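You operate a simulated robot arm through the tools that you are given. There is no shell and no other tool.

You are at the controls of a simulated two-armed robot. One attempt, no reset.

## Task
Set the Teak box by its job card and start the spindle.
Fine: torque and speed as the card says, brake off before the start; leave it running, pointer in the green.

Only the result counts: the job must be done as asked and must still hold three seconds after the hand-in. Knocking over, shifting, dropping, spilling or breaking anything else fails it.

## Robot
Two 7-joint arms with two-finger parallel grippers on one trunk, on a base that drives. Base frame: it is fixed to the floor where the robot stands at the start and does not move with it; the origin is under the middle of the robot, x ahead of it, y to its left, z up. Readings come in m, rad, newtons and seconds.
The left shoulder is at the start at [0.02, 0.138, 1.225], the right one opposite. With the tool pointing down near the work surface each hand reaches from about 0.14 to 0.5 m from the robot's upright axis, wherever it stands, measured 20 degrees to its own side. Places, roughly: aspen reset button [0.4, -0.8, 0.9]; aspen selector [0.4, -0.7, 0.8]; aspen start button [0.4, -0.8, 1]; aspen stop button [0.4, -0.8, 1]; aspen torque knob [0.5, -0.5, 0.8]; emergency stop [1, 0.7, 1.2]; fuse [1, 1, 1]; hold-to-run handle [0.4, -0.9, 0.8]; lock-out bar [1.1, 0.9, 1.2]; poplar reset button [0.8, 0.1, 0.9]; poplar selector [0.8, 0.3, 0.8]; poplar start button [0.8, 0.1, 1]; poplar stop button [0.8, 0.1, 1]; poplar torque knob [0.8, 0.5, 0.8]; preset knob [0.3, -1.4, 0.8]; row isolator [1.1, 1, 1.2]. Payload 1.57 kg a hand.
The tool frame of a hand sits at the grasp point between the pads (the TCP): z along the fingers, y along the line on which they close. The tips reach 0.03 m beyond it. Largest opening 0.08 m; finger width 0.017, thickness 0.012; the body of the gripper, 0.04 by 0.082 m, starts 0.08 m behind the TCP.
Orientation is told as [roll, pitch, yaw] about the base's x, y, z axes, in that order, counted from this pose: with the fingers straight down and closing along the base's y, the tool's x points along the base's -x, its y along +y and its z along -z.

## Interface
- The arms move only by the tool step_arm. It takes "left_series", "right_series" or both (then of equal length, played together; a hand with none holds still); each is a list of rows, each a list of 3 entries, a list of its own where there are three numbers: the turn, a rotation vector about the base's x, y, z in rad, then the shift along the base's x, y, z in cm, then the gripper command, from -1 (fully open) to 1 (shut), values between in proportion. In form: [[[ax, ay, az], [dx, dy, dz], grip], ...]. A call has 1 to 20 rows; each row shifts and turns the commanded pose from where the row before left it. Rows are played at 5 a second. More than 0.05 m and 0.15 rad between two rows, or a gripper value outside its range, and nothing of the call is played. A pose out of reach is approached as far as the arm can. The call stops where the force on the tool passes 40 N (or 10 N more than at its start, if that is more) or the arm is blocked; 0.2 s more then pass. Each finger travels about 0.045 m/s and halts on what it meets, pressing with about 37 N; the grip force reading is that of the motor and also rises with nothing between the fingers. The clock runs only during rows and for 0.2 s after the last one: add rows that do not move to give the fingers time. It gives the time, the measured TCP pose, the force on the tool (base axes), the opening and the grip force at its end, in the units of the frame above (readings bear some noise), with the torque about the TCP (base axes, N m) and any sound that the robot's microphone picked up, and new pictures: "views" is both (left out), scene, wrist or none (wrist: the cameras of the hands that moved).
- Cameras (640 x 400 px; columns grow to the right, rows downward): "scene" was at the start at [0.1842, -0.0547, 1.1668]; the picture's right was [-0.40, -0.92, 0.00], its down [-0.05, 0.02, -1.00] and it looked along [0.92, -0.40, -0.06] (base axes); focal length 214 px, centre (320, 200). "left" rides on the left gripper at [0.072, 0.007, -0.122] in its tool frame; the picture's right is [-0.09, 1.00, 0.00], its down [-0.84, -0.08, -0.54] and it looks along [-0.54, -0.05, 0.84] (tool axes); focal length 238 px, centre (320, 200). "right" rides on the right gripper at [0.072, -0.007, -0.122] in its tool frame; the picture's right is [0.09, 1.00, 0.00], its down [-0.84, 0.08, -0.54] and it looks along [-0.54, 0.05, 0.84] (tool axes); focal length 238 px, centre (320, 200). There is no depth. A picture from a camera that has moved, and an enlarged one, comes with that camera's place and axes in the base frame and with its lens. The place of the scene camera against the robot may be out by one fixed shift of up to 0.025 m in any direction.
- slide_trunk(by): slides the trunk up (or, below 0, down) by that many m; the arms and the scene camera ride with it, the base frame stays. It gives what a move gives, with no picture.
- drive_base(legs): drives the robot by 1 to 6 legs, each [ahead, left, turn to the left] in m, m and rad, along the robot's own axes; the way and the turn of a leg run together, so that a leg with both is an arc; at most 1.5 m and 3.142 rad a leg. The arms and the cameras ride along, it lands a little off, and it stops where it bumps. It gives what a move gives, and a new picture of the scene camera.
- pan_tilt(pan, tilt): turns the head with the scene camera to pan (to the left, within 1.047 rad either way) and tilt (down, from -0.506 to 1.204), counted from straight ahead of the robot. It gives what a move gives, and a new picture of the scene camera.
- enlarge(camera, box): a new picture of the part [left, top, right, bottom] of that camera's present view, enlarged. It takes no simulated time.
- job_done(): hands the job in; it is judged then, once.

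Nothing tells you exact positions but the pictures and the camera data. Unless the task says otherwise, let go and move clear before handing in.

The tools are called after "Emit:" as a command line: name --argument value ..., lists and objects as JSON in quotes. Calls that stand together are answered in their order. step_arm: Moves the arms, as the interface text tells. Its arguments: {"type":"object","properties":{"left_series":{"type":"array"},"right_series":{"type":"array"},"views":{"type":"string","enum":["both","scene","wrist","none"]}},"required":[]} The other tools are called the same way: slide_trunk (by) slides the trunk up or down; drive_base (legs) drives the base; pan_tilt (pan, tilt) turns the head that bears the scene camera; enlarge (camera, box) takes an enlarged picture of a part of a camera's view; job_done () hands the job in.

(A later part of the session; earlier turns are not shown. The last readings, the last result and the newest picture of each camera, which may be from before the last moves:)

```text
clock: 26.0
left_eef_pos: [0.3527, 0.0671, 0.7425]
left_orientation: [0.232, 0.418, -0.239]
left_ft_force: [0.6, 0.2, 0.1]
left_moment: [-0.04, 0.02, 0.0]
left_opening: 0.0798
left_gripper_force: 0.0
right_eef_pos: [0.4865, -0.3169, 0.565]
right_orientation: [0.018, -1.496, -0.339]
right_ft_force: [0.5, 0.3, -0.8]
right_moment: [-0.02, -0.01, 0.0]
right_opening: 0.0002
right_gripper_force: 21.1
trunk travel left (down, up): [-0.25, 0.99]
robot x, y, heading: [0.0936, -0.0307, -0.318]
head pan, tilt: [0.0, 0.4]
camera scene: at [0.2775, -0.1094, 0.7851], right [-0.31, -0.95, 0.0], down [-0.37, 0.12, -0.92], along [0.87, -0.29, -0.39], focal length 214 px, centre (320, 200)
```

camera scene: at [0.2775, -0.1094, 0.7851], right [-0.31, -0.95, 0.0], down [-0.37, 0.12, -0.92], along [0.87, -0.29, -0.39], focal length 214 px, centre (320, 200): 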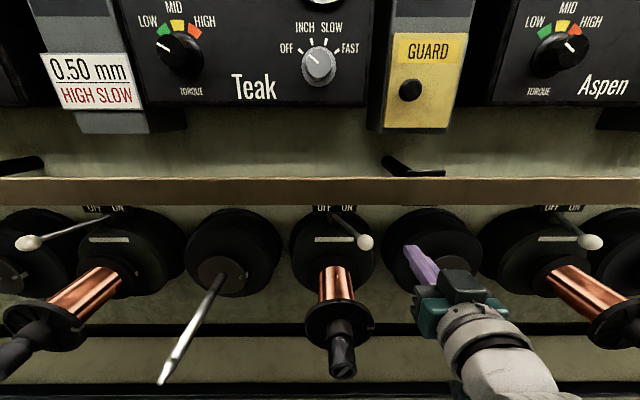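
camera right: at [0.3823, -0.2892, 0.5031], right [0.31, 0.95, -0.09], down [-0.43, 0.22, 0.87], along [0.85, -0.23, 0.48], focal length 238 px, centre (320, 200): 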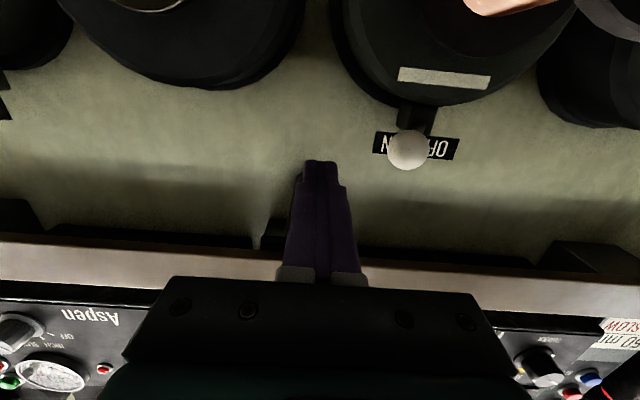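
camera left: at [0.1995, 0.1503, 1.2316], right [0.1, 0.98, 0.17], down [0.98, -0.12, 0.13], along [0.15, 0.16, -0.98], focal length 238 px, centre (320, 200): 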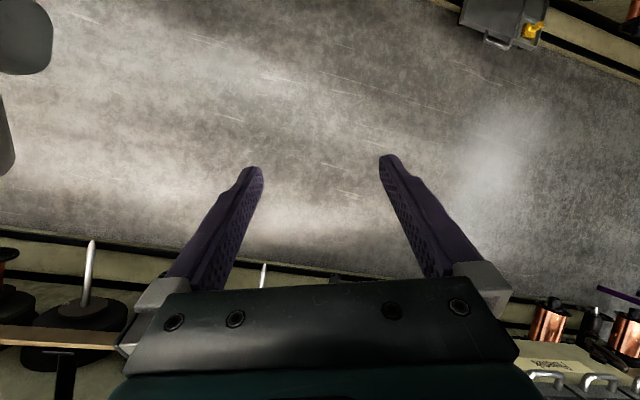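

Now the hand is at n≈0.561 with reach to spare. I'll go in to n≈0.605 at z≈0.55, still to the right of the ball.

Emit:
step_arm --right_series '[[[0, 0, 0], [2.09, -0.69, -0.8], 1], [[0, 0, 0], [2.09, -0.69, -0.8], 1], [[0, 0, 0], [0, 0, 0], 1]]' --views "both"

```text
clock: 26.8
left_eef_pos: [0.3516, 0.0675, 0.7424]
left_orientation: [0.234, 0.418, -0.24]
left_ft_force: [-0.1, 0.5, 0.5]
left_moment: [0.02, 0.02, 0.01]
left_opening: 0.0795
left_gripper_force: 0.1
right_eef_pos: [0.5274, -0.3309, 0.5499]
right_orientation: [0.022, -1.498, -0.344]
right_ft_force: [-0.3, -0.5, -0.3]
right_moment: [0.0, 0.02, 0.03]
right_opening: 0.0002
right_gripper_force: 21.8
trunk travel left (down, up): [-0.25, 0.99]
robot x, y, heading: [0.0885, -0.0312, -0.32]
head pan, tilt: [0.0, 0.4]
camera scene: at [0.2771, -0.1092, 0.7851], right [-0.31, -0.95, 0.0], down [-0.37, 0.12, -0.92], along [0.87, -0.29, -0.39], focal length 214 px, centre (320, 200)
camera right: at [0.4053, -0.2975, 0.4879], right [0.31, 0.95, -0.09], down [-0.43, 0.22, 0.87], along [0.85, -0.23, 0.48], focal length 238 px, centre (320, 200)
```

scene: 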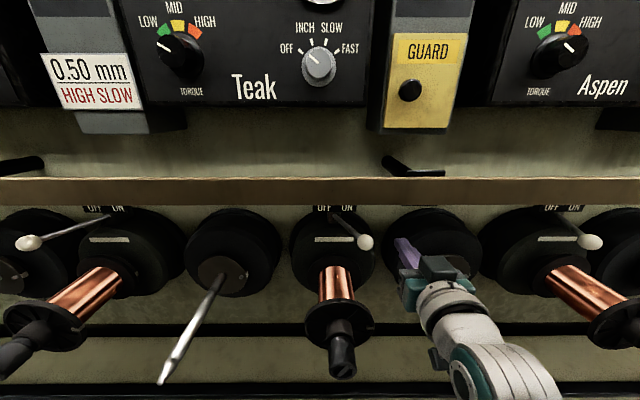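
right: 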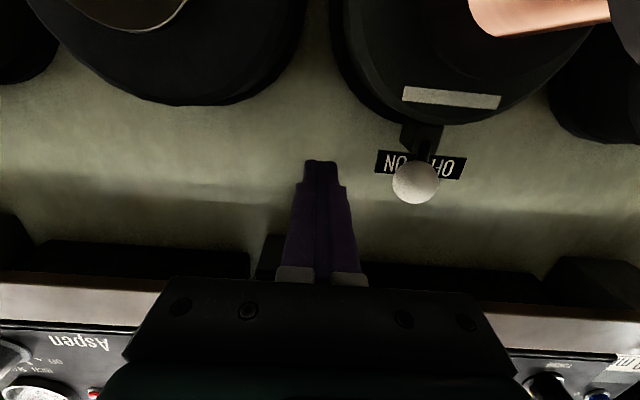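

The finger is right of the ball at its height. I'll push left (+u) in small steps, watching force and sound.

Emit:
step_arm --right_series '[[[0, 0, 0], [0.47, 1.42, 0], 1], [[0, 0, 0], [0.47, 1.42, 0], 1], [[0, 0, 0], [0.47, 1.42, 0], 1], [[0, 0, 0], [0.47, 1.42, 0], 1], [[0, 0, 0], [0.47, 1.42, 0], 1], [[0, 0, 0], [0.47, 1.42, 0], 1]]' --views "both"

```text
clock: 28.4
left_eef_pos: [0.3533, 0.0675, 0.7419]
left_orientation: [0.233, 0.416, -0.239]
left_ft_force: [0.0, 0.4, -1.1]
left_moment: [-0.01, -0.03, 0.0]
left_opening: 0.0799
left_gripper_force: 0.2
right_eef_pos: [0.5466, -0.2931, 0.5433]
right_orientation: [-0.925, -1.462, 0.558]
right_ft_force: [-1.2, -2.3, -0.8]
right_moment: [0.05, -0.01, -0.04]
right_opening: 0.0
right_gripper_force: 21.5
trunk travel left (down, up): [-0.25, 0.99]
robot x, y, heading: [0.0965, -0.0312, -0.317]
head pan, tilt: [0.0, 0.4]
stopped in row 6 (right hand): the arm was blocked; the commanded pose is now the measured one
camera scene: at [0.2773, -0.1099, 0.7852], right [-0.31, -0.95, 0.0], down [-0.37, 0.12, -0.92], along [0.87, -0.29, -0.39], focal length 214 px, centre (320, 200)
camera right: at [0.4245, -0.2609, 0.4805], right [0.34, 0.92, -0.18], down [-0.4, 0.32, 0.86], along [0.85, -0.23, 0.48], focal length 238 px, centre (320, 200)
```

scene: 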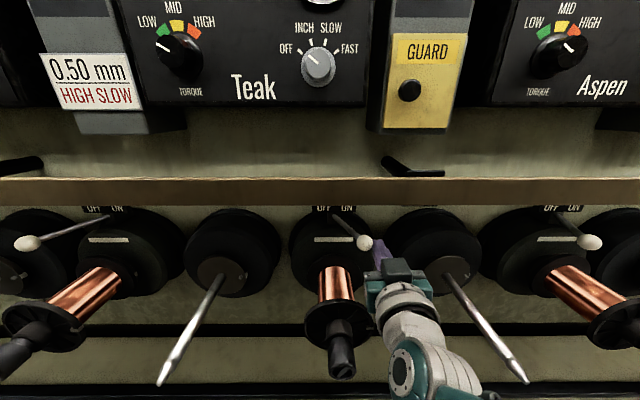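
right: 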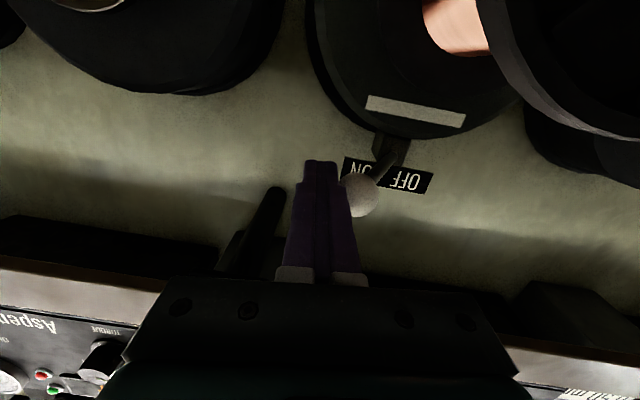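

The finger met the ball but the arm reported being blocked and the lever hasn't moved. I'll zoom to see whether the hand or wrist touches something else, such as the bobbin.

Emit:
enlarge --camera "scene" --box '[280, 190, 520, 400]'

Emit:
enlarge --camera "right" --box '[260, 60, 500, 300]'

```text
1.90 times, centred on (400, 295) of scene
camera zoom: at [0.2773, -0.1099, 0.7852], right [-0.31, -0.95, 0.0], down [-0.37, 0.12, -0.92], along [0.87, -0.29, -0.39], focal length 408 px, centre (168, 19)
```

zoom: 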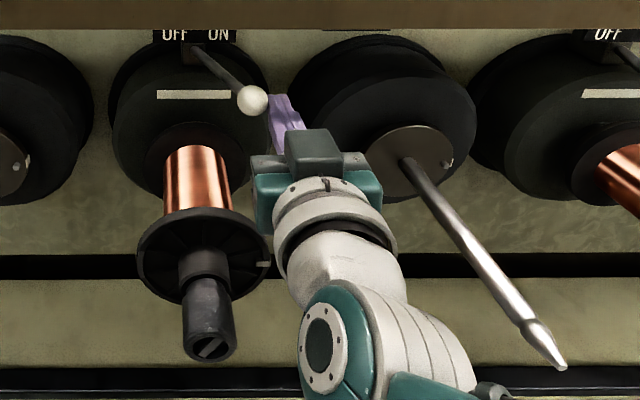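

```text
1.67 times, centred on (380, 180) of right
camera zoom: at [0.4245, -0.2609, 0.4805], right [0.34, 0.92, -0.18], down [-0.4, 0.32, 0.86], along [0.85, -0.23, 0.48], focal length 397 px, centre (220, 233)
```

zoom: 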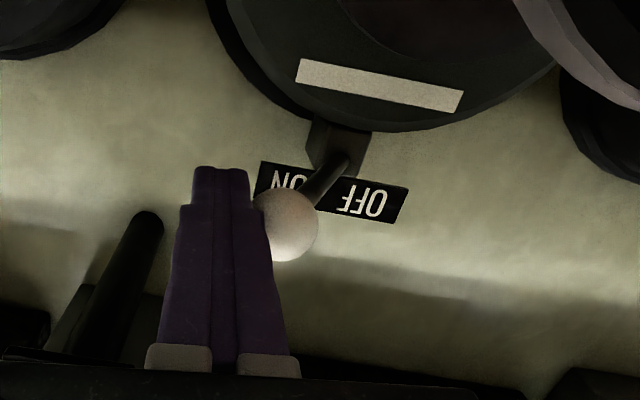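

Nothing else seems to touch; the lever just resists. I'll push again gently by a smaller amount and read the force.

Emit:
step_arm --right_series '[[[0, 0, 0], [0.31, 0.95, 0.3], 1], [[0, 0, 0], [0.31, 0.95, 0.3], 1]]' --views "wrist"

```text
clock: 29.2
left_eef_pos: [0.3517, 0.0671, 0.7429]
left_orientation: [0.234, 0.416, -0.239]
left_ft_force: [-0.5, -1.1, 0.0]
left_moment: [-0.01, -0.01, -0.02]
left_opening: 0.0799
left_gripper_force: 0.1
right_eef_pos: [0.545, -0.2995, 0.542]
right_orientation: [-1.169, -1.405, 0.789]
right_ft_force: [-0.6, -0.3, -0.3]
right_moment: [0.01, 0.02, 0.01]
right_opening: 0.0002
right_gripper_force: 21.4
trunk travel left (down, up): [-0.25, 0.99]
robot x, y, heading: [0.0924, -0.0303, -0.316]
head pan, tilt: [0.0, 0.4]
stopped in row 2 (right hand): the arm was blocked; the commanded pose is now the measured one
camera right: at [0.4224, -0.2694, 0.4799], right [0.35, 0.91, -0.24], down [-0.38, 0.37, 0.85], along [0.86, -0.2, 0.47], focal length 238 px, centre (320, 200)
```

right: 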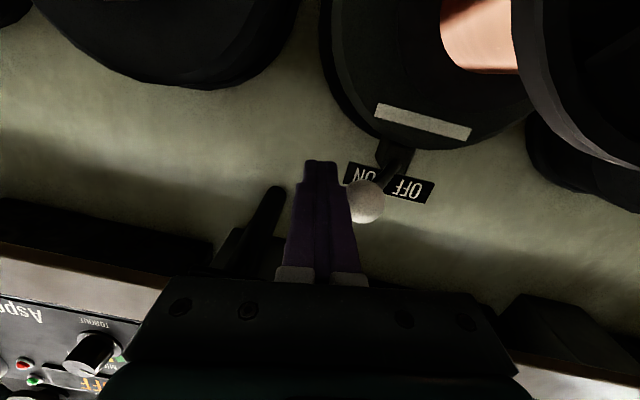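

The tool feels no force, so it is the arm itself that's blocked, not the lever. I'll back the hand off the ball and look at the arm's own links.

Emit:
step_arm --right_series '[[[0, 0, 0], [-0.95, -2.0, 0.3], 1], [[0, 0, 0], [-1.5, -1.0, 0.3], 1]]' --views "none"

Emit:
pan_tilt --pan -0.5 --tilt 0.8

```text
clock: 29.8
left_eef_pos: [0.3526, 0.0667, 0.7423]
left_orientation: [0.234, 0.42, -0.239]
left_ft_force: [-0.9, -1.5, -0.4]
left_moment: [0.02, -0.02, 0.0]
left_opening: 0.08
left_gripper_force: 0.0
right_eef_pos: [0.5213, -0.3236, 0.5468]
right_orientation: [-1.113, -1.417, 0.742]
right_ft_force: [0.5, 0.0, -0.1]
right_moment: [0.0, -0.02, 0.02]
right_opening: 0.0002
right_gripper_force: 21.8
trunk travel left (down, up): [-0.25, 0.99]
robot x, y, heading: [0.0896, -0.0304, -0.321]
head pan, tilt: [0.0, 0.4]
```

```text
clock: 30.7
left_eef_pos: [0.3512, 0.0674, 0.7431]
left_orientation: [0.233, 0.418, -0.24]
left_ft_force: [-0.4, -0.8, -0.7]
left_moment: [-0.01, -0.01, 0.02]
left_opening: 0.0801
left_gripper_force: 0.2
right_eef_pos: [0.5198, -0.3239, 0.547]
right_orientation: [-1.127, -1.417, 0.754]
right_ft_force: [-0.1, -0.4, 0.3]
right_moment: [0.0, -0.01, 0.01]
right_opening: 0.0002
right_gripper_force: 21.2
trunk travel left (down, up): [-0.25, 0.99]
robot x, y, heading: [0.0959, -0.0285, -0.316]
head pan, tilt: [-0.499, 0.799]
camera scene: at [0.2446, -0.1394, 0.7501], right [-0.73, -0.68, 0.0], down [-0.49, 0.52, -0.7], along [0.48, -0.51, -0.72], focal length 214 px, centre (320, 200)
```

scene: 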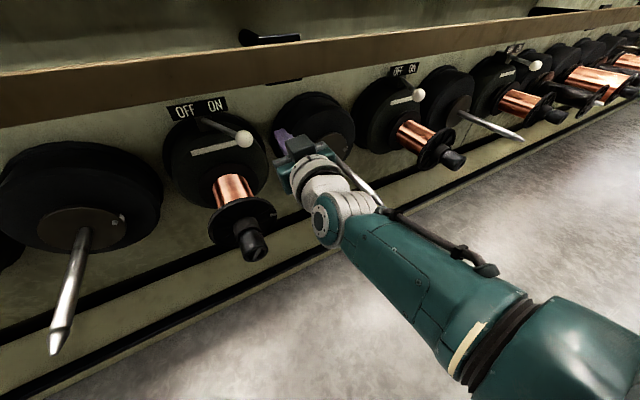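

The forearm comes in from the right, so pointing the hand straight at the wall over-bends the wrist as it goes left. I'll yaw the hand about 0.5 rad to its left (tips toward the left) to relieve the wrist, staying right of the ball.

Emit:
step_arm --right_series '[[[0, 0, 0.13], [0, 0, 0], 1], [[0, 0, 0.13], [0, 0, 0], 1], [[0, 0, 0.13], [0, 0, 0], 1], [[0, 0, 0.13], [0, 0, 0], 1], [[0, 0, 0], [0, 0, 0], 1]]' --views "both"

```text
clock: 31.9
left_eef_pos: [0.3518, 0.0677, 0.743]
left_orientation: [0.233, 0.417, -0.24]
left_ft_force: [-0.3, -0.3, 0.0]
left_moment: [-0.02, -0.02, 0.01]
left_opening: 0.0799
left_gripper_force: 0.0
right_eef_pos: [0.5208, -0.3238, 0.5467]
right_orientation: [-1.125, -1.415, 1.271]
right_ft_force: [-0.3, -0.6, -0.4]
right_moment: [-0.02, 0.0, -0.05]
right_opening: 0.0
right_gripper_force: 20.8
trunk travel left (down, up): [-0.25, 0.99]
robot x, y, heading: [0.0922, -0.0319, -0.315]
head pan, tilt: [-0.499, 0.799]
camera scene: at [0.2444, -0.1388, 0.75], right [-0.73, -0.68, 0.0], down [-0.49, 0.52, -0.7], along [0.48, -0.51, -0.72], focal length 214 px, centre (320, 200)
camera right: at [0.3988, -0.3585, 0.4853], right [-0.15, 0.96, -0.23], down [-0.51, 0.12, 0.85], along [0.85, 0.25, 0.47], focal length 238 px, centre (320, 200)
```

scene: 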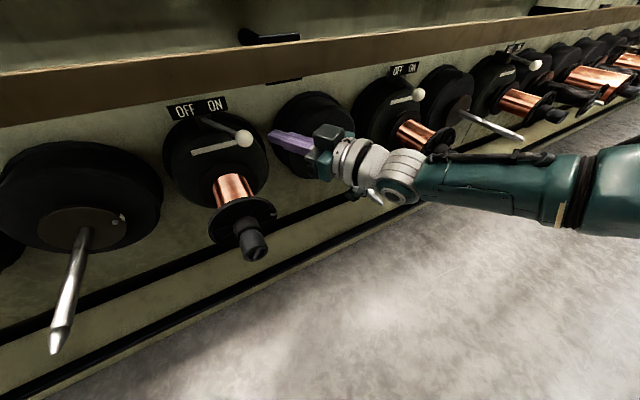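
right: 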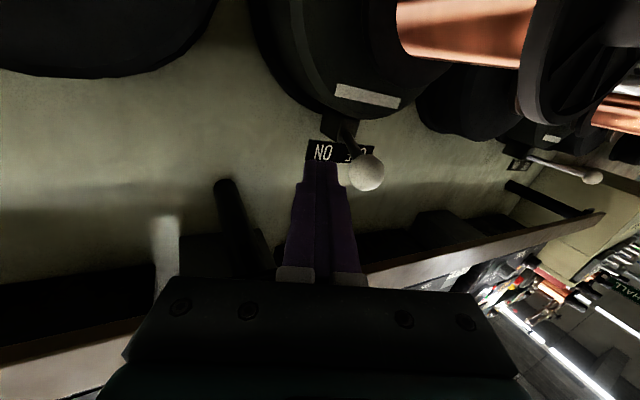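

The arm is relaxed now. I'll advance along the finger direction so the finger's left side stands beside the ball, then push left.

Emit:
step_arm --right_series '[[[0, 0, 0], [1.93, 0.28, 0], 1], [[0, 0, 0], [1.93, 0.28, 0], 1], [[0, 0, 0], [0, 1.2, 0], 1], [[0, 0, 0], [0, 1.2, 0], 1], [[0, 0, 0], [0.1, 1.2, 0], 1]]' --views "both"

```text
clock: 33.1
left_eef_pos: [0.3526, 0.07, 0.7433]
left_orientation: [0.236, 0.417, -0.239]
left_ft_force: [0.5, 0.2, -0.4]
left_moment: [-0.02, 0.0, 0.01]
left_opening: 0.08
left_gripper_force: 0.1
right_eef_pos: [0.5614, -0.2791, 0.5463]
right_orientation: [-1.128, -1.414, 1.273]
right_ft_force: [-1.0, -1.5, 0.5]
right_moment: [0.04, 0.0, -0.01]
right_opening: 0.0
right_gripper_force: 21.9
trunk travel left (down, up): [-0.25, 0.99]
robot x, y, heading: [0.0892, -0.0288, -0.318]
head pan, tilt: [-0.499, 0.799]
camera scene: at [0.2448, -0.1384, 0.75], right [-0.73, -0.68, 0.0], down [-0.49, 0.52, -0.7], along [0.48, -0.51, -0.72], focal length 214 px, centre (320, 200)
camera right: at [0.4398, -0.3148, 0.4845], right [-0.15, 0.96, -0.23], down [-0.51, 0.12, 0.85], along [0.85, 0.25, 0.47], focal length 238 px, centre (320, 200)
```

scene: 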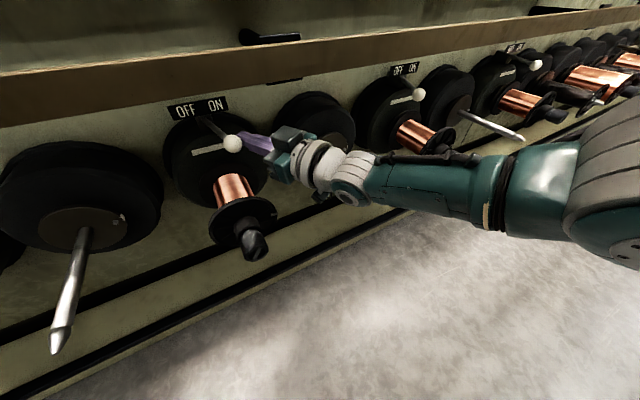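
right: 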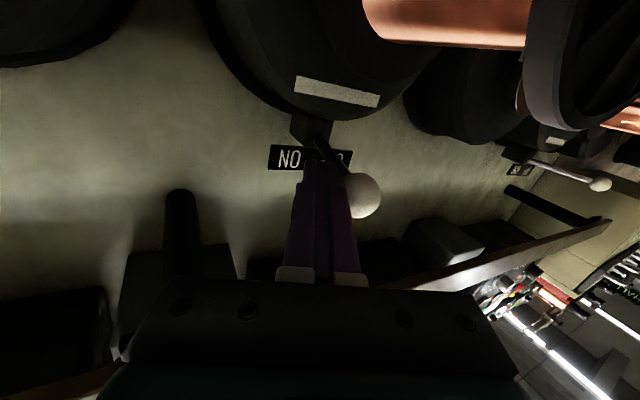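

The lever is moving left with little force. I'll continue pushing toward OFF.

Emit:
step_arm --right_series '[[[0, 0, 0], [0.15, 1.25, 0], 1], [[0, 0, 0], [0.2, 1.25, 0], 1], [[0, 0, 0], [0.38, 1.2, 0], 1], [[0, 0, 0], [0.45, 1.2, 0], 1]]' --views "both"

```text
clock: 34.1
left_eef_pos: [0.3519, 0.0682, 0.7428]
left_orientation: [0.233, 0.417, -0.238]
left_ft_force: [-0.5, 1.1, -0.8]
left_moment: [0.0, -0.07, -0.02]
left_opening: 0.0801
left_gripper_force: 0.0
right_eef_pos: [0.573, -0.2315, 0.5463]
right_orientation: [-1.126, -1.416, 1.275]
right_ft_force: [0.1, 0.3, 0.1]
right_moment: [0.02, -0.01, -0.04]
right_opening: 0.0
right_gripper_force: 21.5
trunk travel left (down, up): [-0.25, 0.99]
robot x, y, heading: [0.096, -0.0333, -0.319]
head pan, tilt: [-0.499, 0.799]
camera scene: at [0.2448, -0.1392, 0.7501], right [-0.73, -0.68, 0.0], down [-0.49, 0.52, -0.7], along [0.48, -0.51, -0.72], focal length 214 px, centre (320, 200)
camera right: at [0.4506, -0.2675, 0.4852], right [-0.15, 0.96, -0.23], down [-0.51, 0.12, 0.85], along [0.85, 0.25, 0.47], focal length 238 px, centre (320, 200)
```

scene: 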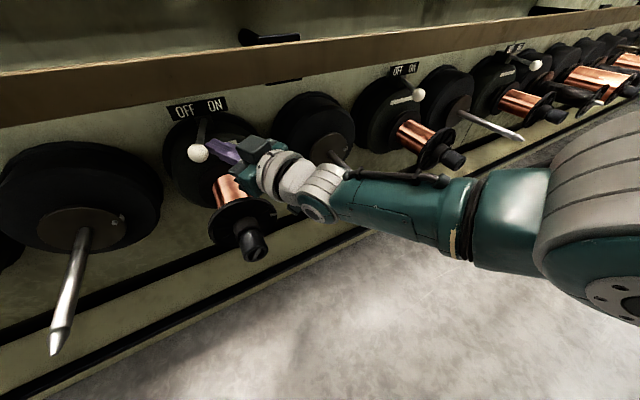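
right: 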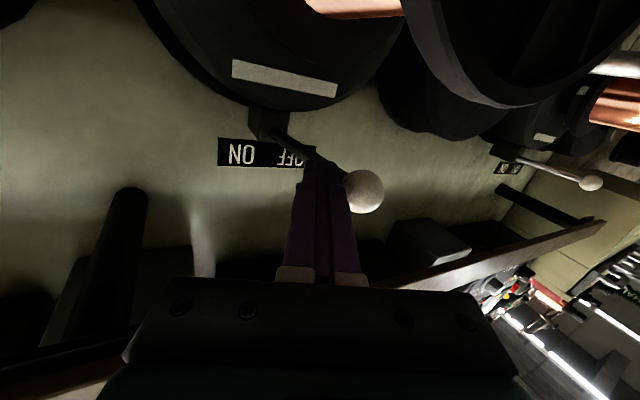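

The lever is past the middle; ball now at u≈-0.008. I'll push it the rest of the way to its OFF stop.

Emit:
step_arm --right_series '[[[0, 0, 0], [0.4, 0.95, 0], 1], [[0, 0, 0], [0.45, 0.95, 0], 1], [[0, 0, 0], [0.45, 0.95, 0], 1]]' --views "both"

```text
clock: 34.9
left_eef_pos: [0.3504, 0.0638, 0.7418]
left_orientation: [0.23, 0.418, -0.242]
left_ft_force: [-0.3, 0.1, 0.1]
left_moment: [-0.01, -0.02, -0.01]
left_opening: 0.0798
left_gripper_force: 0.0
right_eef_pos: [0.5816, -0.2107, 0.5475]
right_orientation: [-1.114, -1.412, 1.256]
right_ft_force: [-9.2, -11.5, 2.5]
right_moment: [0.07, -0.11, -0.12]
right_opening: 0.0
right_gripper_force: 21.7
trunk travel left (down, up): [-0.25, 0.99]
robot x, y, heading: [0.0928, -0.0301, -0.314]
head pan, tilt: [-0.499, 0.799]
camera scene: at [0.2417, -0.1433, 0.7501], right [-0.73, -0.68, 0.0], down [-0.49, 0.52, -0.7], along [0.47, -0.51, -0.72], focal length 214 px, centre (320, 200)
camera right: at [0.4597, -0.2456, 0.4864], right [-0.15, 0.96, -0.23], down [-0.51, 0.13, 0.85], along [0.85, 0.24, 0.47], focal length 238 px, centre (320, 200)
```

scene: 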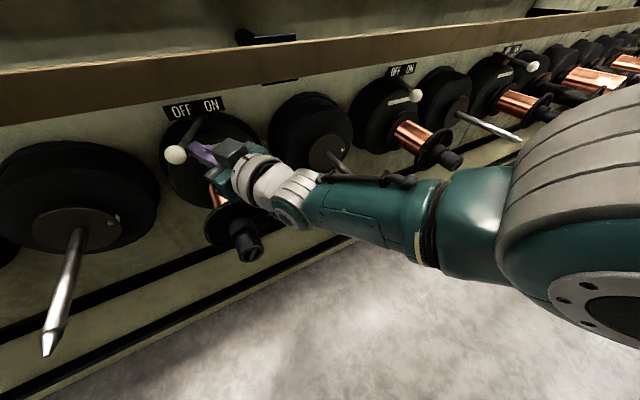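
right: 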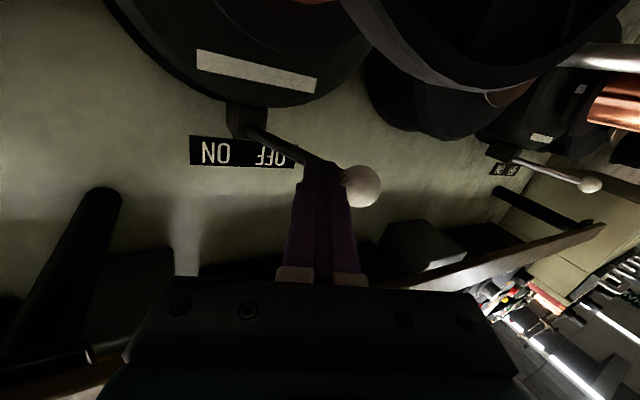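

Force rose to ~15 N at the OFF stop and the lever now leans left like the other boxes' levers. I'll back the hand off to the right and withdraw.

Emit:
step_arm --right_series '[[[0, 0, 0], [-0.6, -1.5, 0], 1], [[0, 0, 0], [-1.0, -2.0, 0], 1], [[0, 0, 0], [-1.5, -3.0, 0], 1], [[0, 0, 0], [-3.0, -2.5, 0], 1], [[0, 0, 0], [-4.0, 0, 0], 1], [[0, 0, 0], [-4.5, 0, 0], 1]]' --views "none"

Emit:
pan_tilt --pan 0.0 --tilt 0.4

```text
clock: 36.3
left_eef_pos: [0.3501, 0.067, 0.7415]
left_orientation: [0.233, 0.418, -0.241]
left_ft_force: [-1.1, 0.0, -0.7]
left_moment: [0.02, -0.01, -0.03]
left_opening: 0.0799
left_gripper_force: 0.0
right_eef_pos: [0.4371, -0.2935, 0.5472]
right_orientation: [-1.116, -1.413, 1.261]
right_ft_force: [-1.0, 0.2, 0.6]
right_moment: [-0.02, 0.02, -0.01]
right_opening: 0.0
right_gripper_force: 21.5
trunk travel left (down, up): [-0.25, 0.99]
robot x, y, heading: [0.0924, -0.0283, -0.321]
head pan, tilt: [-0.499, 0.799]
```

```text
clock: 37.2
left_eef_pos: [0.3523, 0.067, 0.7423]
left_orientation: [0.234, 0.417, -0.239]
left_ft_force: [-0.1, 0.5, 0.3]
left_moment: [-0.01, -0.02, -0.01]
left_opening: 0.08
left_gripper_force: 0.1
right_eef_pos: [0.4409, -0.294, 0.5466]
right_orientation: [-1.127, -1.414, 1.272]
right_ft_force: [-0.9, 0.2, 0.7]
right_moment: [-0.01, 0.05, 0.0]
right_opening: 0.0001
right_gripper_force: 21.2
trunk travel left (down, up): [-0.25, 0.99]
robot x, y, heading: [0.0974, -0.028, -0.316]
head pan, tilt: [0.0, 0.4]
camera scene: at [0.2772, -0.1096, 0.7851], right [-0.31, -0.95, 0.0], down [-0.37, 0.12, -0.92], along [0.87, -0.29, -0.39], focal length 214 px, centre (320, 200)
```

scene: 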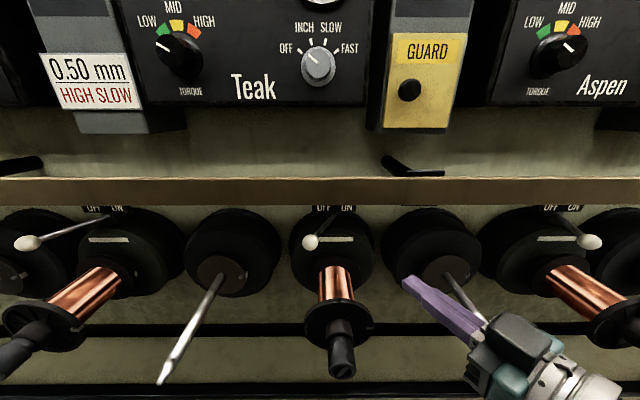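

Teak's brake lever now stands at OFF. Next the torque knob: I'll zoom on the Teak panel to read the pointer angles.

Emit:
enlarge --camera "scene" --box '[110, 0, 370, 120]'

Emit:
slide_trunk --by 0.2

Emit:
pan_tilt --pan 0.0 --tilt 0.2

```text
2.46 times, centred on (240, 60) of scene
camera zoom: at [0.2772, -0.1096, 0.7851], right [-0.31, -0.95, 0.0], down [-0.37, 0.12, -0.92], along [0.87, -0.29, -0.39], focal length 528 px, centre (517, 545)
```

zoom: 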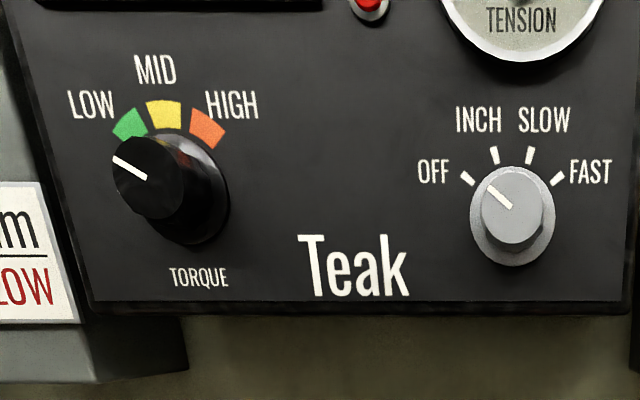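

```text
clock: 39.4
left_eef_pos: [0.3512, 0.068, 0.9422]
left_orientation: [0.233, 0.418, -0.239]
left_ft_force: [-0.2, -0.3, 0.3]
left_moment: [-0.01, -0.03, 0.01]
left_opening: 0.0803
left_gripper_force: 0.0
right_eef_pos: [0.44, -0.2932, 0.7457]
right_orientation: [-1.127, -1.416, 1.272]
right_ft_force: [-0.1, 0.2, 0.5]
right_moment: [0.0, -0.01, 0.02]
right_opening: 0.0
right_gripper_force: 21.5
trunk travel left (down, up): [-0.45, 0.79]
robot x, y, heading: [0.0947, -0.0352, -0.317]
head pan, tilt: [0.0, 0.4]
```

```text
clock: 40.1
left_eef_pos: [0.3529, 0.0677, 0.9431]
left_orientation: [0.234, 0.417, -0.241]
left_ft_force: [0.9, -0.4, 0.4]
left_moment: [-0.01, 0.01, 0.02]
left_opening: 0.0797
left_gripper_force: 0.0
right_eef_pos: [0.4399, -0.2938, 0.7466]
right_orientation: [-1.127, -1.415, 1.273]
right_ft_force: [0.2, -1.0, 0.2]
right_moment: [0.0, 0.0, -0.02]
right_opening: 0.0
right_gripper_force: 21.5
trunk travel left (down, up): [-0.45, 0.79]
robot x, y, heading: [0.095, -0.0299, -0.313]
head pan, tilt: [0.0, 0.201]
camera scene: at [0.2779, -0.1097, 1.0036], right [-0.31, -0.95, 0.0], down [-0.19, 0.06, -0.98], along [0.93, -0.31, -0.2], focal length 214 px, centre (320, 200)
```

scene: 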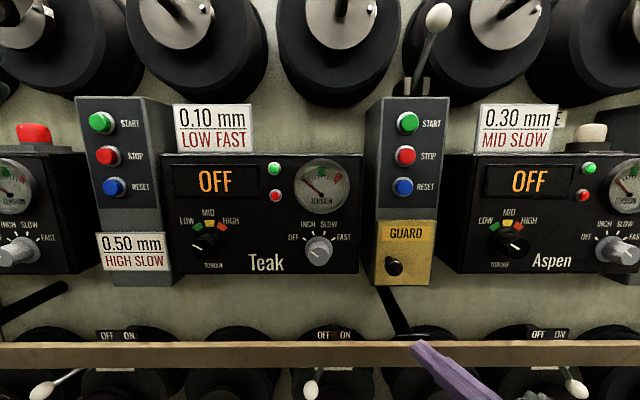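

From the views, the torque pointer sits at about -60° from 12 o'clock, just short of the green LOW sector, and the selector is at OFF. I'll bring the left hand level in front of the torque knob (u≈0.19, z≈0.844), stopping about 9 cm short.

Emit:
step_arm --left_series '[[[0, 0, -0.079], [0.8, -0.27, 0], -1], [[-0.0442, -0.1333, 0], [1.7, -0.454, -0.7], -1], [[-0.0442, -0.1333, 0], [1.7, -0.454, -0.7], -1], [[-0.0442, -0.1333, 0], [1.7, -0.454, -0.7], -1], [[-0.0442, -0.1333, 0], [1.7, -0.454, -0.7], -1], [[-0.0442, -0.1333, 0], [1.7, -0.454, -0.7], -1], [[-0.0442, -0.1333, 0], [1.7, -0.454, -0.7], -1], [[-0.0442, -0.1333, 0], [1.7, -0.454, -0.7], -1]]' --views "both"

```text
clock: 41.9
left_eef_pos: [0.4797, 0.0337, 0.8926]
left_orientation: [0.232, -0.567, -0.317]
left_ft_force: [0.2, 0.5, -0.7]
left_moment: [0.0, 0.02, -0.01]
left_opening: 0.0803
left_gripper_force: 0.1
right_eef_pos: [0.4396, -0.2924, 0.7474]
right_orientation: [-1.124, -1.415, 1.272]
right_ft_force: [-1.3, 0.1, -0.1]
right_moment: [0.04, 0.01, 0.01]
right_opening: 0.0
right_gripper_force: 21.0
trunk travel left (down, up): [-0.45, 0.79]
robot x, y, heading: [0.0935, -0.0301, -0.319]
head pan, tilt: [0.0, 0.201]
camera scene: at [0.2777, -0.1097, 1.0037], right [-0.31, -0.95, 0.0], down [-0.19, 0.06, -0.98], along [0.93, -0.31, -0.2], focal length 214 px, centre (320, 200)
camera left: at [0.3543, 0.0514, 0.9561], right [0.26, 0.93, 0.24], down [0.35, -0.33, 0.88], along [0.9, -0.14, -0.41], focal length 238 px, centre (320, 200)
```

scene: 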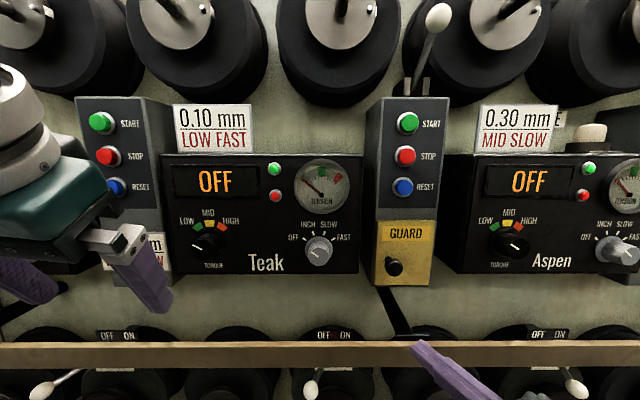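
left: 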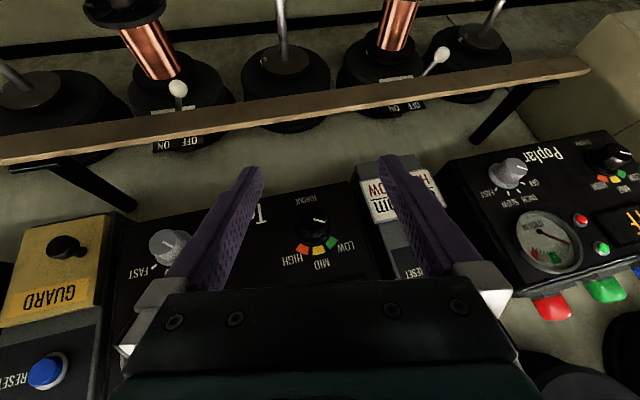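

The left hand is turning well and its own camera sees the torque knob near where expected. I'll finish leveling and bring it in line with the knob.

Emit:
step_arm --left_series '[[[-0.0442, -0.1333, 0], [1.455, -0.377, -0.72], -1], [[-0.0442, -0.1333, 0], [1.455, -0.377, -0.72], -1], [[-0.0442, -0.1333, 0], [1.455, -0.377, -0.72], -1], [[-0.0442, -0.1333, 0], [1.455, -0.377, -0.72], -1], [[-0.0442, -0.1333, 0], [1.455, -0.377, -0.72], -1], [[-0.0442, -0.1333, 0], [1.455, -0.377, -0.72], -1], [[-0.0442, -0.1333, 0], [1.455, -0.377, -0.72], -1], [[0, 0, -0.116], [0, 0, 0], -1], [[0, 0, -0.116], [0, 0, 0], -1], [[0, 0, 0], [0, 0, 0], -1]]' --views "both"

```text
clock: 44.1
left_eef_pos: [0.5817, 0.0081, 0.8434]
left_orientation: [0.177, -1.549, -0.496]
left_ft_force: [-0.7, 0.8, 0.6]
left_moment: [-0.07, -0.01, -0.01]
left_opening: 0.08
left_gripper_force: 0.1
right_eef_pos: [0.44, -0.2936, 0.748]
right_orientation: [-1.127, -1.417, 1.274]
right_ft_force: [0.7, 0.3, -0.6]
right_moment: [0.01, -0.02, 0.01]
right_opening: 0.0
right_gripper_force: 21.5
trunk travel left (down, up): [-0.45, 0.79]
robot x, y, heading: [0.0909, -0.0298, -0.312]
head pan, tilt: [0.0, 0.201]
camera scene: at [0.2779, -0.1098, 1.0037], right [-0.31, -0.95, 0.0], down [-0.19, 0.06, -0.98], along [0.93, -0.31, -0.2], focal length 214 px, centre (320, 200)
camera left: at [0.4661, 0.0518, 0.7742], right [0.31, 0.94, 0.1], down [-0.52, 0.09, 0.85], along [0.79, -0.32, 0.52], focal length 238 px, centre (320, 200)
```

scene: 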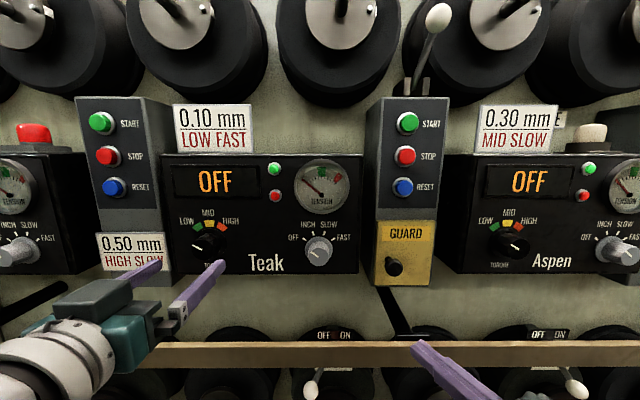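
left: 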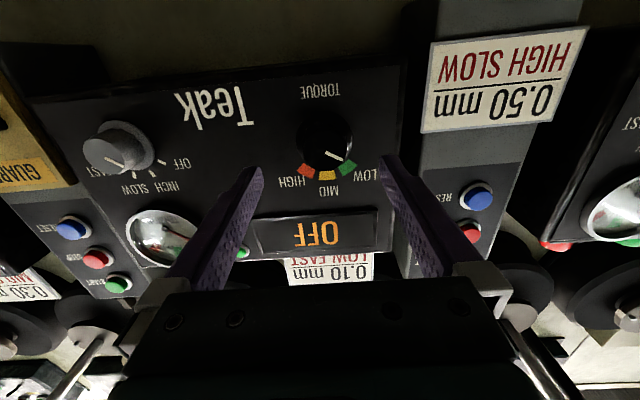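

The left camera shows the torque knob almost centred between the fingers. I'll zoom in on it to read the pointer and centre it.

Emit:
enlarge --camera "left" --box '[250, 80, 410, 200]'

```text
3.33 times, centred on (330, 140) of left
camera zoom: at [0.4661, 0.0518, 0.7742], right [0.31, 0.94, 0.1], down [-0.52, 0.09, 0.85], along [0.79, -0.32, 0.52], focal length 794 px, centre (287, 400)
```

zoom: 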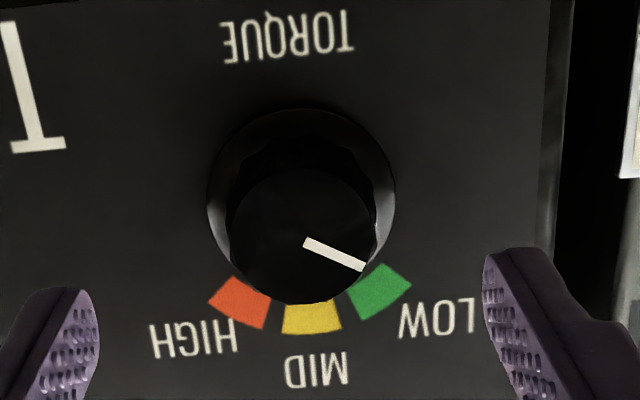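

Triangulating with the hand camera: torque knob cap front at n≈0.627, u≈0.193, z≈0.848; pointer at -62°, LOW mark at about -38°, so it must turn ~24° clockwise. I'll advance with open fingers around the cap, tips stopping before the skirt.

Emit:
step_arm --left_series '[[[0, 0, 0], [1.63, -0.49, 0.115], -1], [[0, 0, 0], [1.63, -0.49, 0.115], -1], [[0, 0, 0], [1.63, -0.49, 0.115], -1], [[0, 0, 0], [1.63, -0.49, 0.115], -1], [[0, 0, 0], [0, 0, 0], -1]]' --views "both"

```text
clock: 45.3
left_eef_pos: [0.6458, -0.0128, 0.8478]
left_orientation: [0.181, -1.548, -0.501]
left_ft_force: [0.4, -0.2, -0.3]
left_moment: [0.04, 0.03, -0.03]
left_opening: 0.0804
left_gripper_force: 0.0
right_eef_pos: [0.4399, -0.2929, 0.7464]
right_orientation: [-1.125, -1.416, 1.272]
right_ft_force: [-0.5, -0.4, 0.0]
right_moment: [-0.01, -0.05, -0.01]
right_opening: 0.0001
right_gripper_force: 21.3
trunk travel left (down, up): [-0.45, 0.79]
robot x, y, heading: [0.0938, -0.0299, -0.315]
head pan, tilt: [0.0, 0.201]
camera scene: at [0.2778, -0.1096, 1.0037], right [-0.31, -0.95, 0.0], down [-0.19, 0.06, -0.98], along [0.93, -0.31, -0.2], focal length 214 px, centre (320, 200)
camera left: at [0.5306, 0.0314, 0.7787], right [0.31, 0.94, 0.1], down [-0.52, 0.09, 0.85], along [0.79, -0.32, 0.52], focal length 238 px, centre (320, 200)
```

scene: 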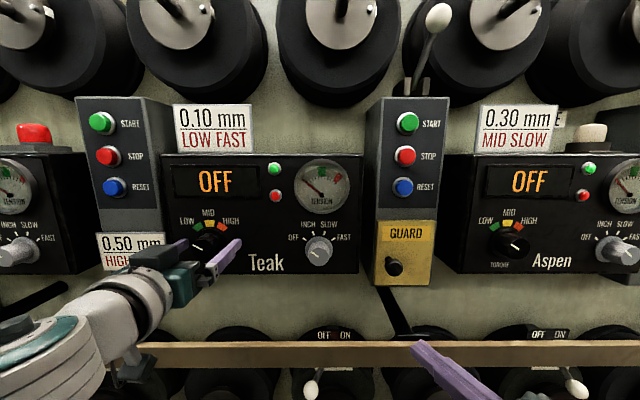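
left: 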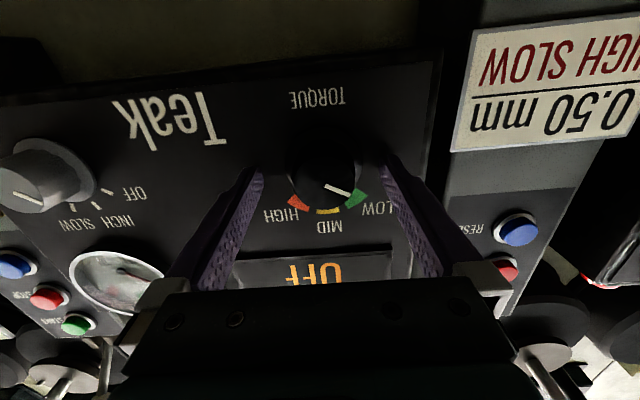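

Emit:
enlarge --camera "left" --box '[240, 110, 410, 240]'

Emit:
enlarge --camera "scene" --box '[140, 200, 270, 300]'

```text
3.08 times, centred on (325, 175) of left
camera zoom: at [0.5306, 0.0314, 0.7787], right [0.31, 0.94, 0.1], down [-0.52, 0.09, 0.85], along [0.79, -0.32, 0.52], focal length 733 px, centre (305, 277)
```

zoom: 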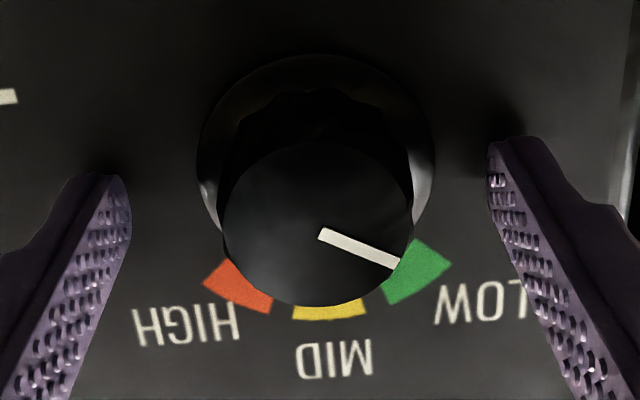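

```text
4.00 times, centred on (205, 250) of scene
camera zoom: at [0.2778, -0.1096, 1.0037], right [-0.31, -0.95, 0.0], down [-0.19, 0.06, -0.98], along [0.93, -0.31, -0.2], focal length 858 px, centre (780, 0)
```

zoom: 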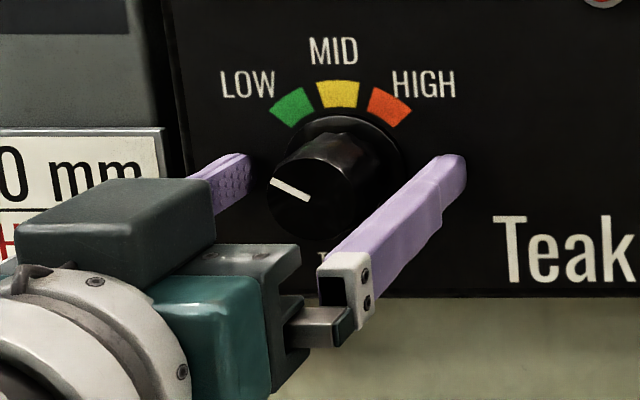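

The cap (about 4 cm wide) is centred between the fingers, which overlap it by 2 cm. I'll close on it.

Emit:
step_arm --left_series '[[[0, 0, 0], [0.06, 0.17, 0], -1], [[0, 0, 0], [0, 0, 0], 1], [[0, 0, 0], [0, 0, 0], 1], [[0, 0, 0], [0, 0, 0], 1], [[0, 0, 0], [0, 0, 0], 1]]' --views "both"

```text
clock: 46.5
left_eef_pos: [0.6465, -0.011, 0.8479]
left_orientation: [0.179, -1.549, -0.494]
left_ft_force: [0.7, 0.5, -1.7]
left_moment: [-0.05, -0.04, 0.43]
left_opening: 0.0416
left_gripper_force: 28.6
right_eef_pos: [0.4402, -0.2941, 0.7479]
right_orientation: [-1.127, -1.415, 1.275]
right_ft_force: [0.1, 0.4, 0.1]
right_moment: [0.03, 0.02, 0.0]
right_opening: 0.0
right_gripper_force: 21.1
trunk travel left (down, up): [-0.45, 0.79]
robot x, y, heading: [0.0898, -0.0295, -0.321]
head pan, tilt: [0.0, 0.201]
camera scene: at [0.2779, -0.1096, 1.0037], right [-0.31, -0.95, 0.0], down [-0.19, 0.06, -0.98], along [0.93, -0.31, -0.2], focal length 214 px, centre (320, 200)
camera left: at [0.5316, 0.0337, 0.7785], right [0.31, 0.94, 0.1], down [-0.52, 0.09, 0.85], along [0.79, -0.32, 0.52], focal length 238 px, centre (320, 200)
```

scene: 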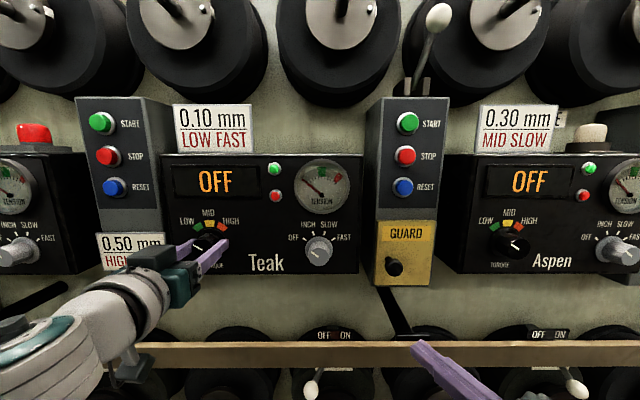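
left: 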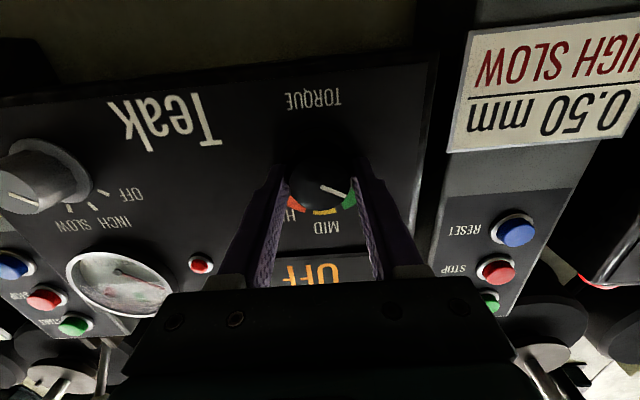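

The knob is gripped (opening 4.2 cm). I'll turn it clockwise about 0.42 rad.

Emit:
step_arm --left_series '[[[0.1, -0.033, 0], [0, 0, 0], 1], [[0.1, -0.033, 0], [0, 0, 0], 1], [[0.1, -0.033, 0], [0, 0, 0], 1], [[0.1, -0.033, 0], [0, 0, 0], 1], [[0, 0, 0], [0, 0, 0], 1]]' --views "both"

Emit:
enlarge --camera "left" --box '[240, 110, 410, 240]'

Emit:
enlarge --camera "scene" --box '[140, 200, 270, 300]'

```text
clock: 47.7
left_eef_pos: [0.6462, -0.0114, 0.8476]
left_orientation: [1.519, -1.144, -1.832]
left_ft_force: [1.3, -1.9, -7.5]
left_moment: [0.06, 0.23, 0.64]
left_opening: 0.0415
left_gripper_force: 45.4
right_eef_pos: [0.4387, -0.2942, 0.7475]
right_orientation: [-1.122, -1.412, 1.271]
right_ft_force: [-0.1, -0.6, 0.6]
right_moment: [0.0, -0.02, -0.01]
right_opening: 0.0
right_gripper_force: 21.4
trunk travel left (down, up): [-0.45, 0.79]
robot x, y, heading: [0.0914, -0.0325, -0.317]
head pan, tilt: [0.0, 0.201]
camera scene: at [0.2774, -0.11, 1.0035], right [-0.31, -0.95, 0.0], down [-0.19, 0.06, -0.98], along [0.93, -0.31, -0.2], focal length 214 px, centre (320, 200)
camera left: at [0.5399, 0.0592, 0.7874], right [0.27, 0.82, 0.5], down [-0.63, -0.24, 0.74], along [0.73, -0.51, 0.45], focal length 238 px, centre (320, 200)
```

scene: 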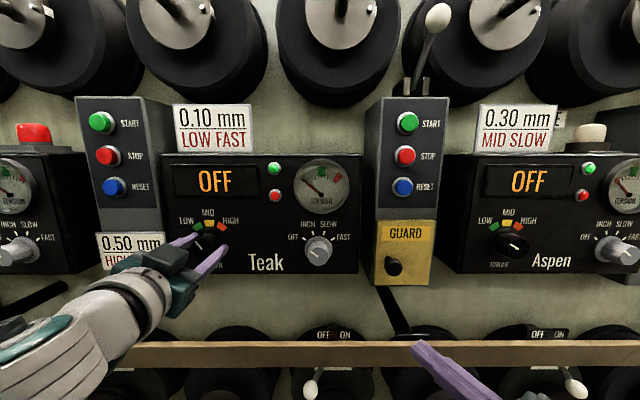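
left: 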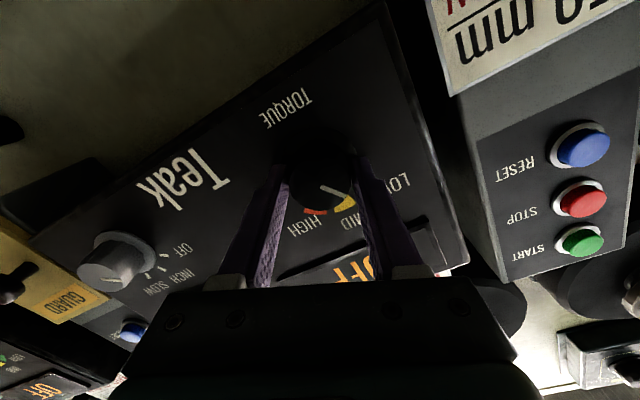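

```text
3.08 times, centred on (325, 175) of left
camera zoom: at [0.5399, 0.0592, 0.7874], right [0.27, 0.82, 0.5], down [-0.63, -0.24, 0.74], along [0.73, -0.51, 0.45], focal length 733 px, centre (305, 277)
```

zoom: 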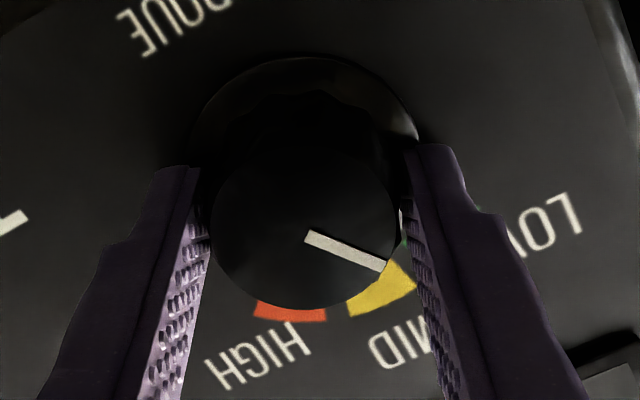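

```text
4.00 times, centred on (205, 250) of scene
camera zoom: at [0.2774, -0.11, 1.0035], right [-0.31, -0.95, 0.0], down [-0.19, 0.06, -0.98], along [0.93, -0.31, -0.2], focal length 858 px, centre (780, 0)
```

zoom: 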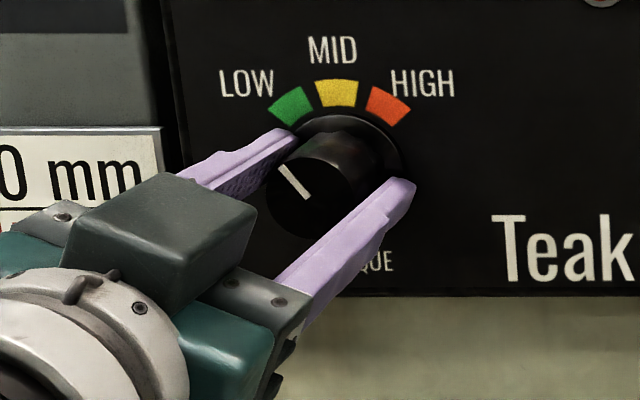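

The pointer now points at the green LOW mark in the scene view. I'll release and back off to check it square on.

Emit:
step_arm --left_series '[[[0, 0, 0], [0, 0, 0], -1], [[0, 0, 0], [0, 0, 0], -1], [[0, 0, 0], [0, 0, 0], -1], [[0, 0, 0], [-1.9, 0.63, 0], -1], [[0, 0, 0], [-1.9, 0.63, 0], -1], [[-0.1, 0.033, 0], [-1.9, 0.63, 0], -1], [[-0.1, 0.033, 0], [0, 0, 0], -1], [[-0.1, 0.033, 0], [0, 0, 0], -1], [[-0.1, 0.033, 0], [0, 0, 0], -1]]' --views "both"

Emit:
enlarge --camera "left" --box '[250, 80, 410, 200]'

Emit:
enlarge --camera "scene" --box '[140, 140, 380, 300]'

```text
clock: 49.7
left_eef_pos: [0.5904, 0.0067, 0.8483]
left_orientation: [0.109, -1.55, -0.427]
left_ft_force: [0.2, -0.1, 0.0]
left_moment: [0.03, 0.02, -0.02]
left_opening: 0.0799
left_gripper_force: 0.0
right_eef_pos: [0.4401, -0.2932, 0.7466]
right_orientation: [-1.127, -1.415, 1.274]
right_ft_force: [0.3, -0.2, 0.0]
right_moment: [0.01, 0.02, -0.03]
right_opening: 0.0001
right_gripper_force: 21.2
trunk travel left (down, up): [-0.45, 0.79]
robot x, y, heading: [0.0978, -0.0325, -0.317]
head pan, tilt: [0.0, 0.201]
camera scene: at [0.2779, -0.1098, 1.0037], right [-0.31, -0.95, 0.0], down [-0.19, 0.06, -0.98], along [0.93, -0.31, -0.2], focal length 214 px, centre (320, 200)
camera left: at [0.4756, 0.0517, 0.7789], right [0.31, 0.94, 0.09], down [-0.52, 0.09, 0.85], along [0.79, -0.32, 0.52], focal length 238 px, centre (320, 200)
```

scene: 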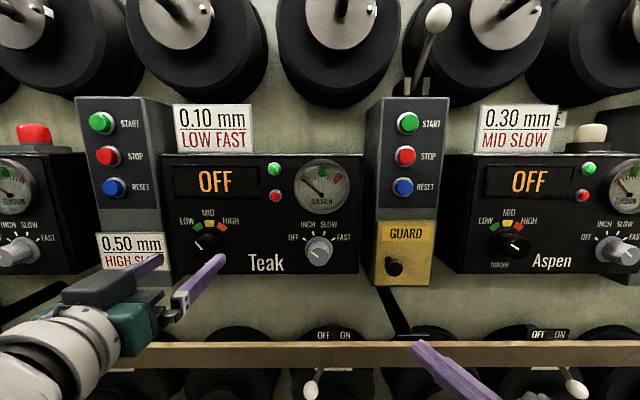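
left: 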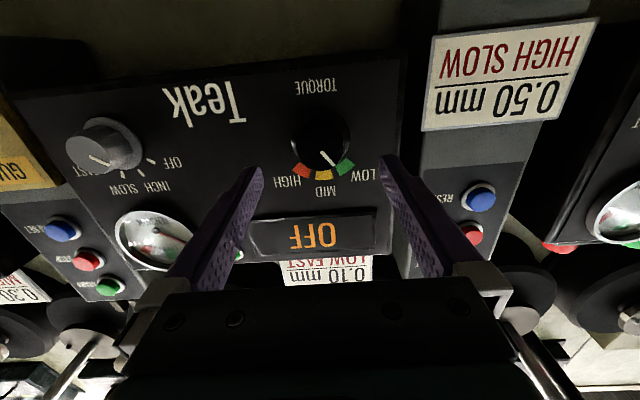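

```text
3.33 times, centred on (330, 140) of left
camera zoom: at [0.4756, 0.0517, 0.7789], right [0.31, 0.94, 0.09], down [-0.52, 0.09, 0.85], along [0.79, -0.32, 0.52], focal length 794 px, centre (287, 400)
```

zoom: 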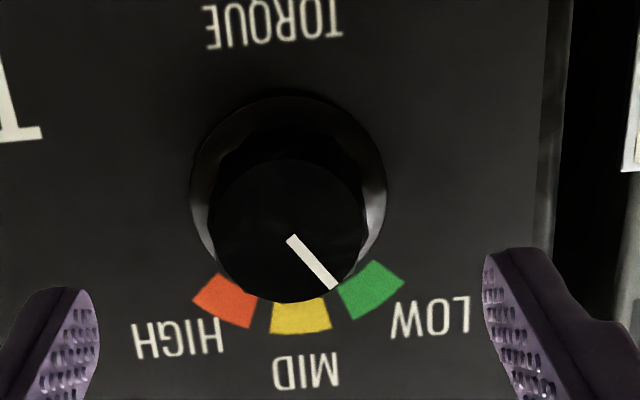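

```text
2.50 times, centred on (260, 220) of scene
camera zoom: at [0.2779, -0.1098, 1.0037], right [-0.31, -0.95, 0.0], down [-0.19, 0.06, -0.98], along [0.93, -0.31, -0.2], focal length 536 px, centre (470, 150)
```

zoom: 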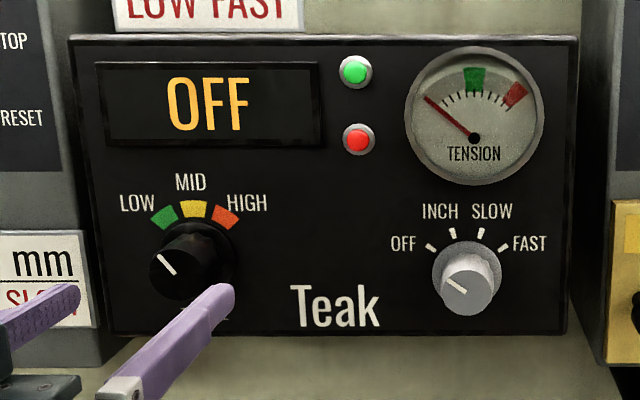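

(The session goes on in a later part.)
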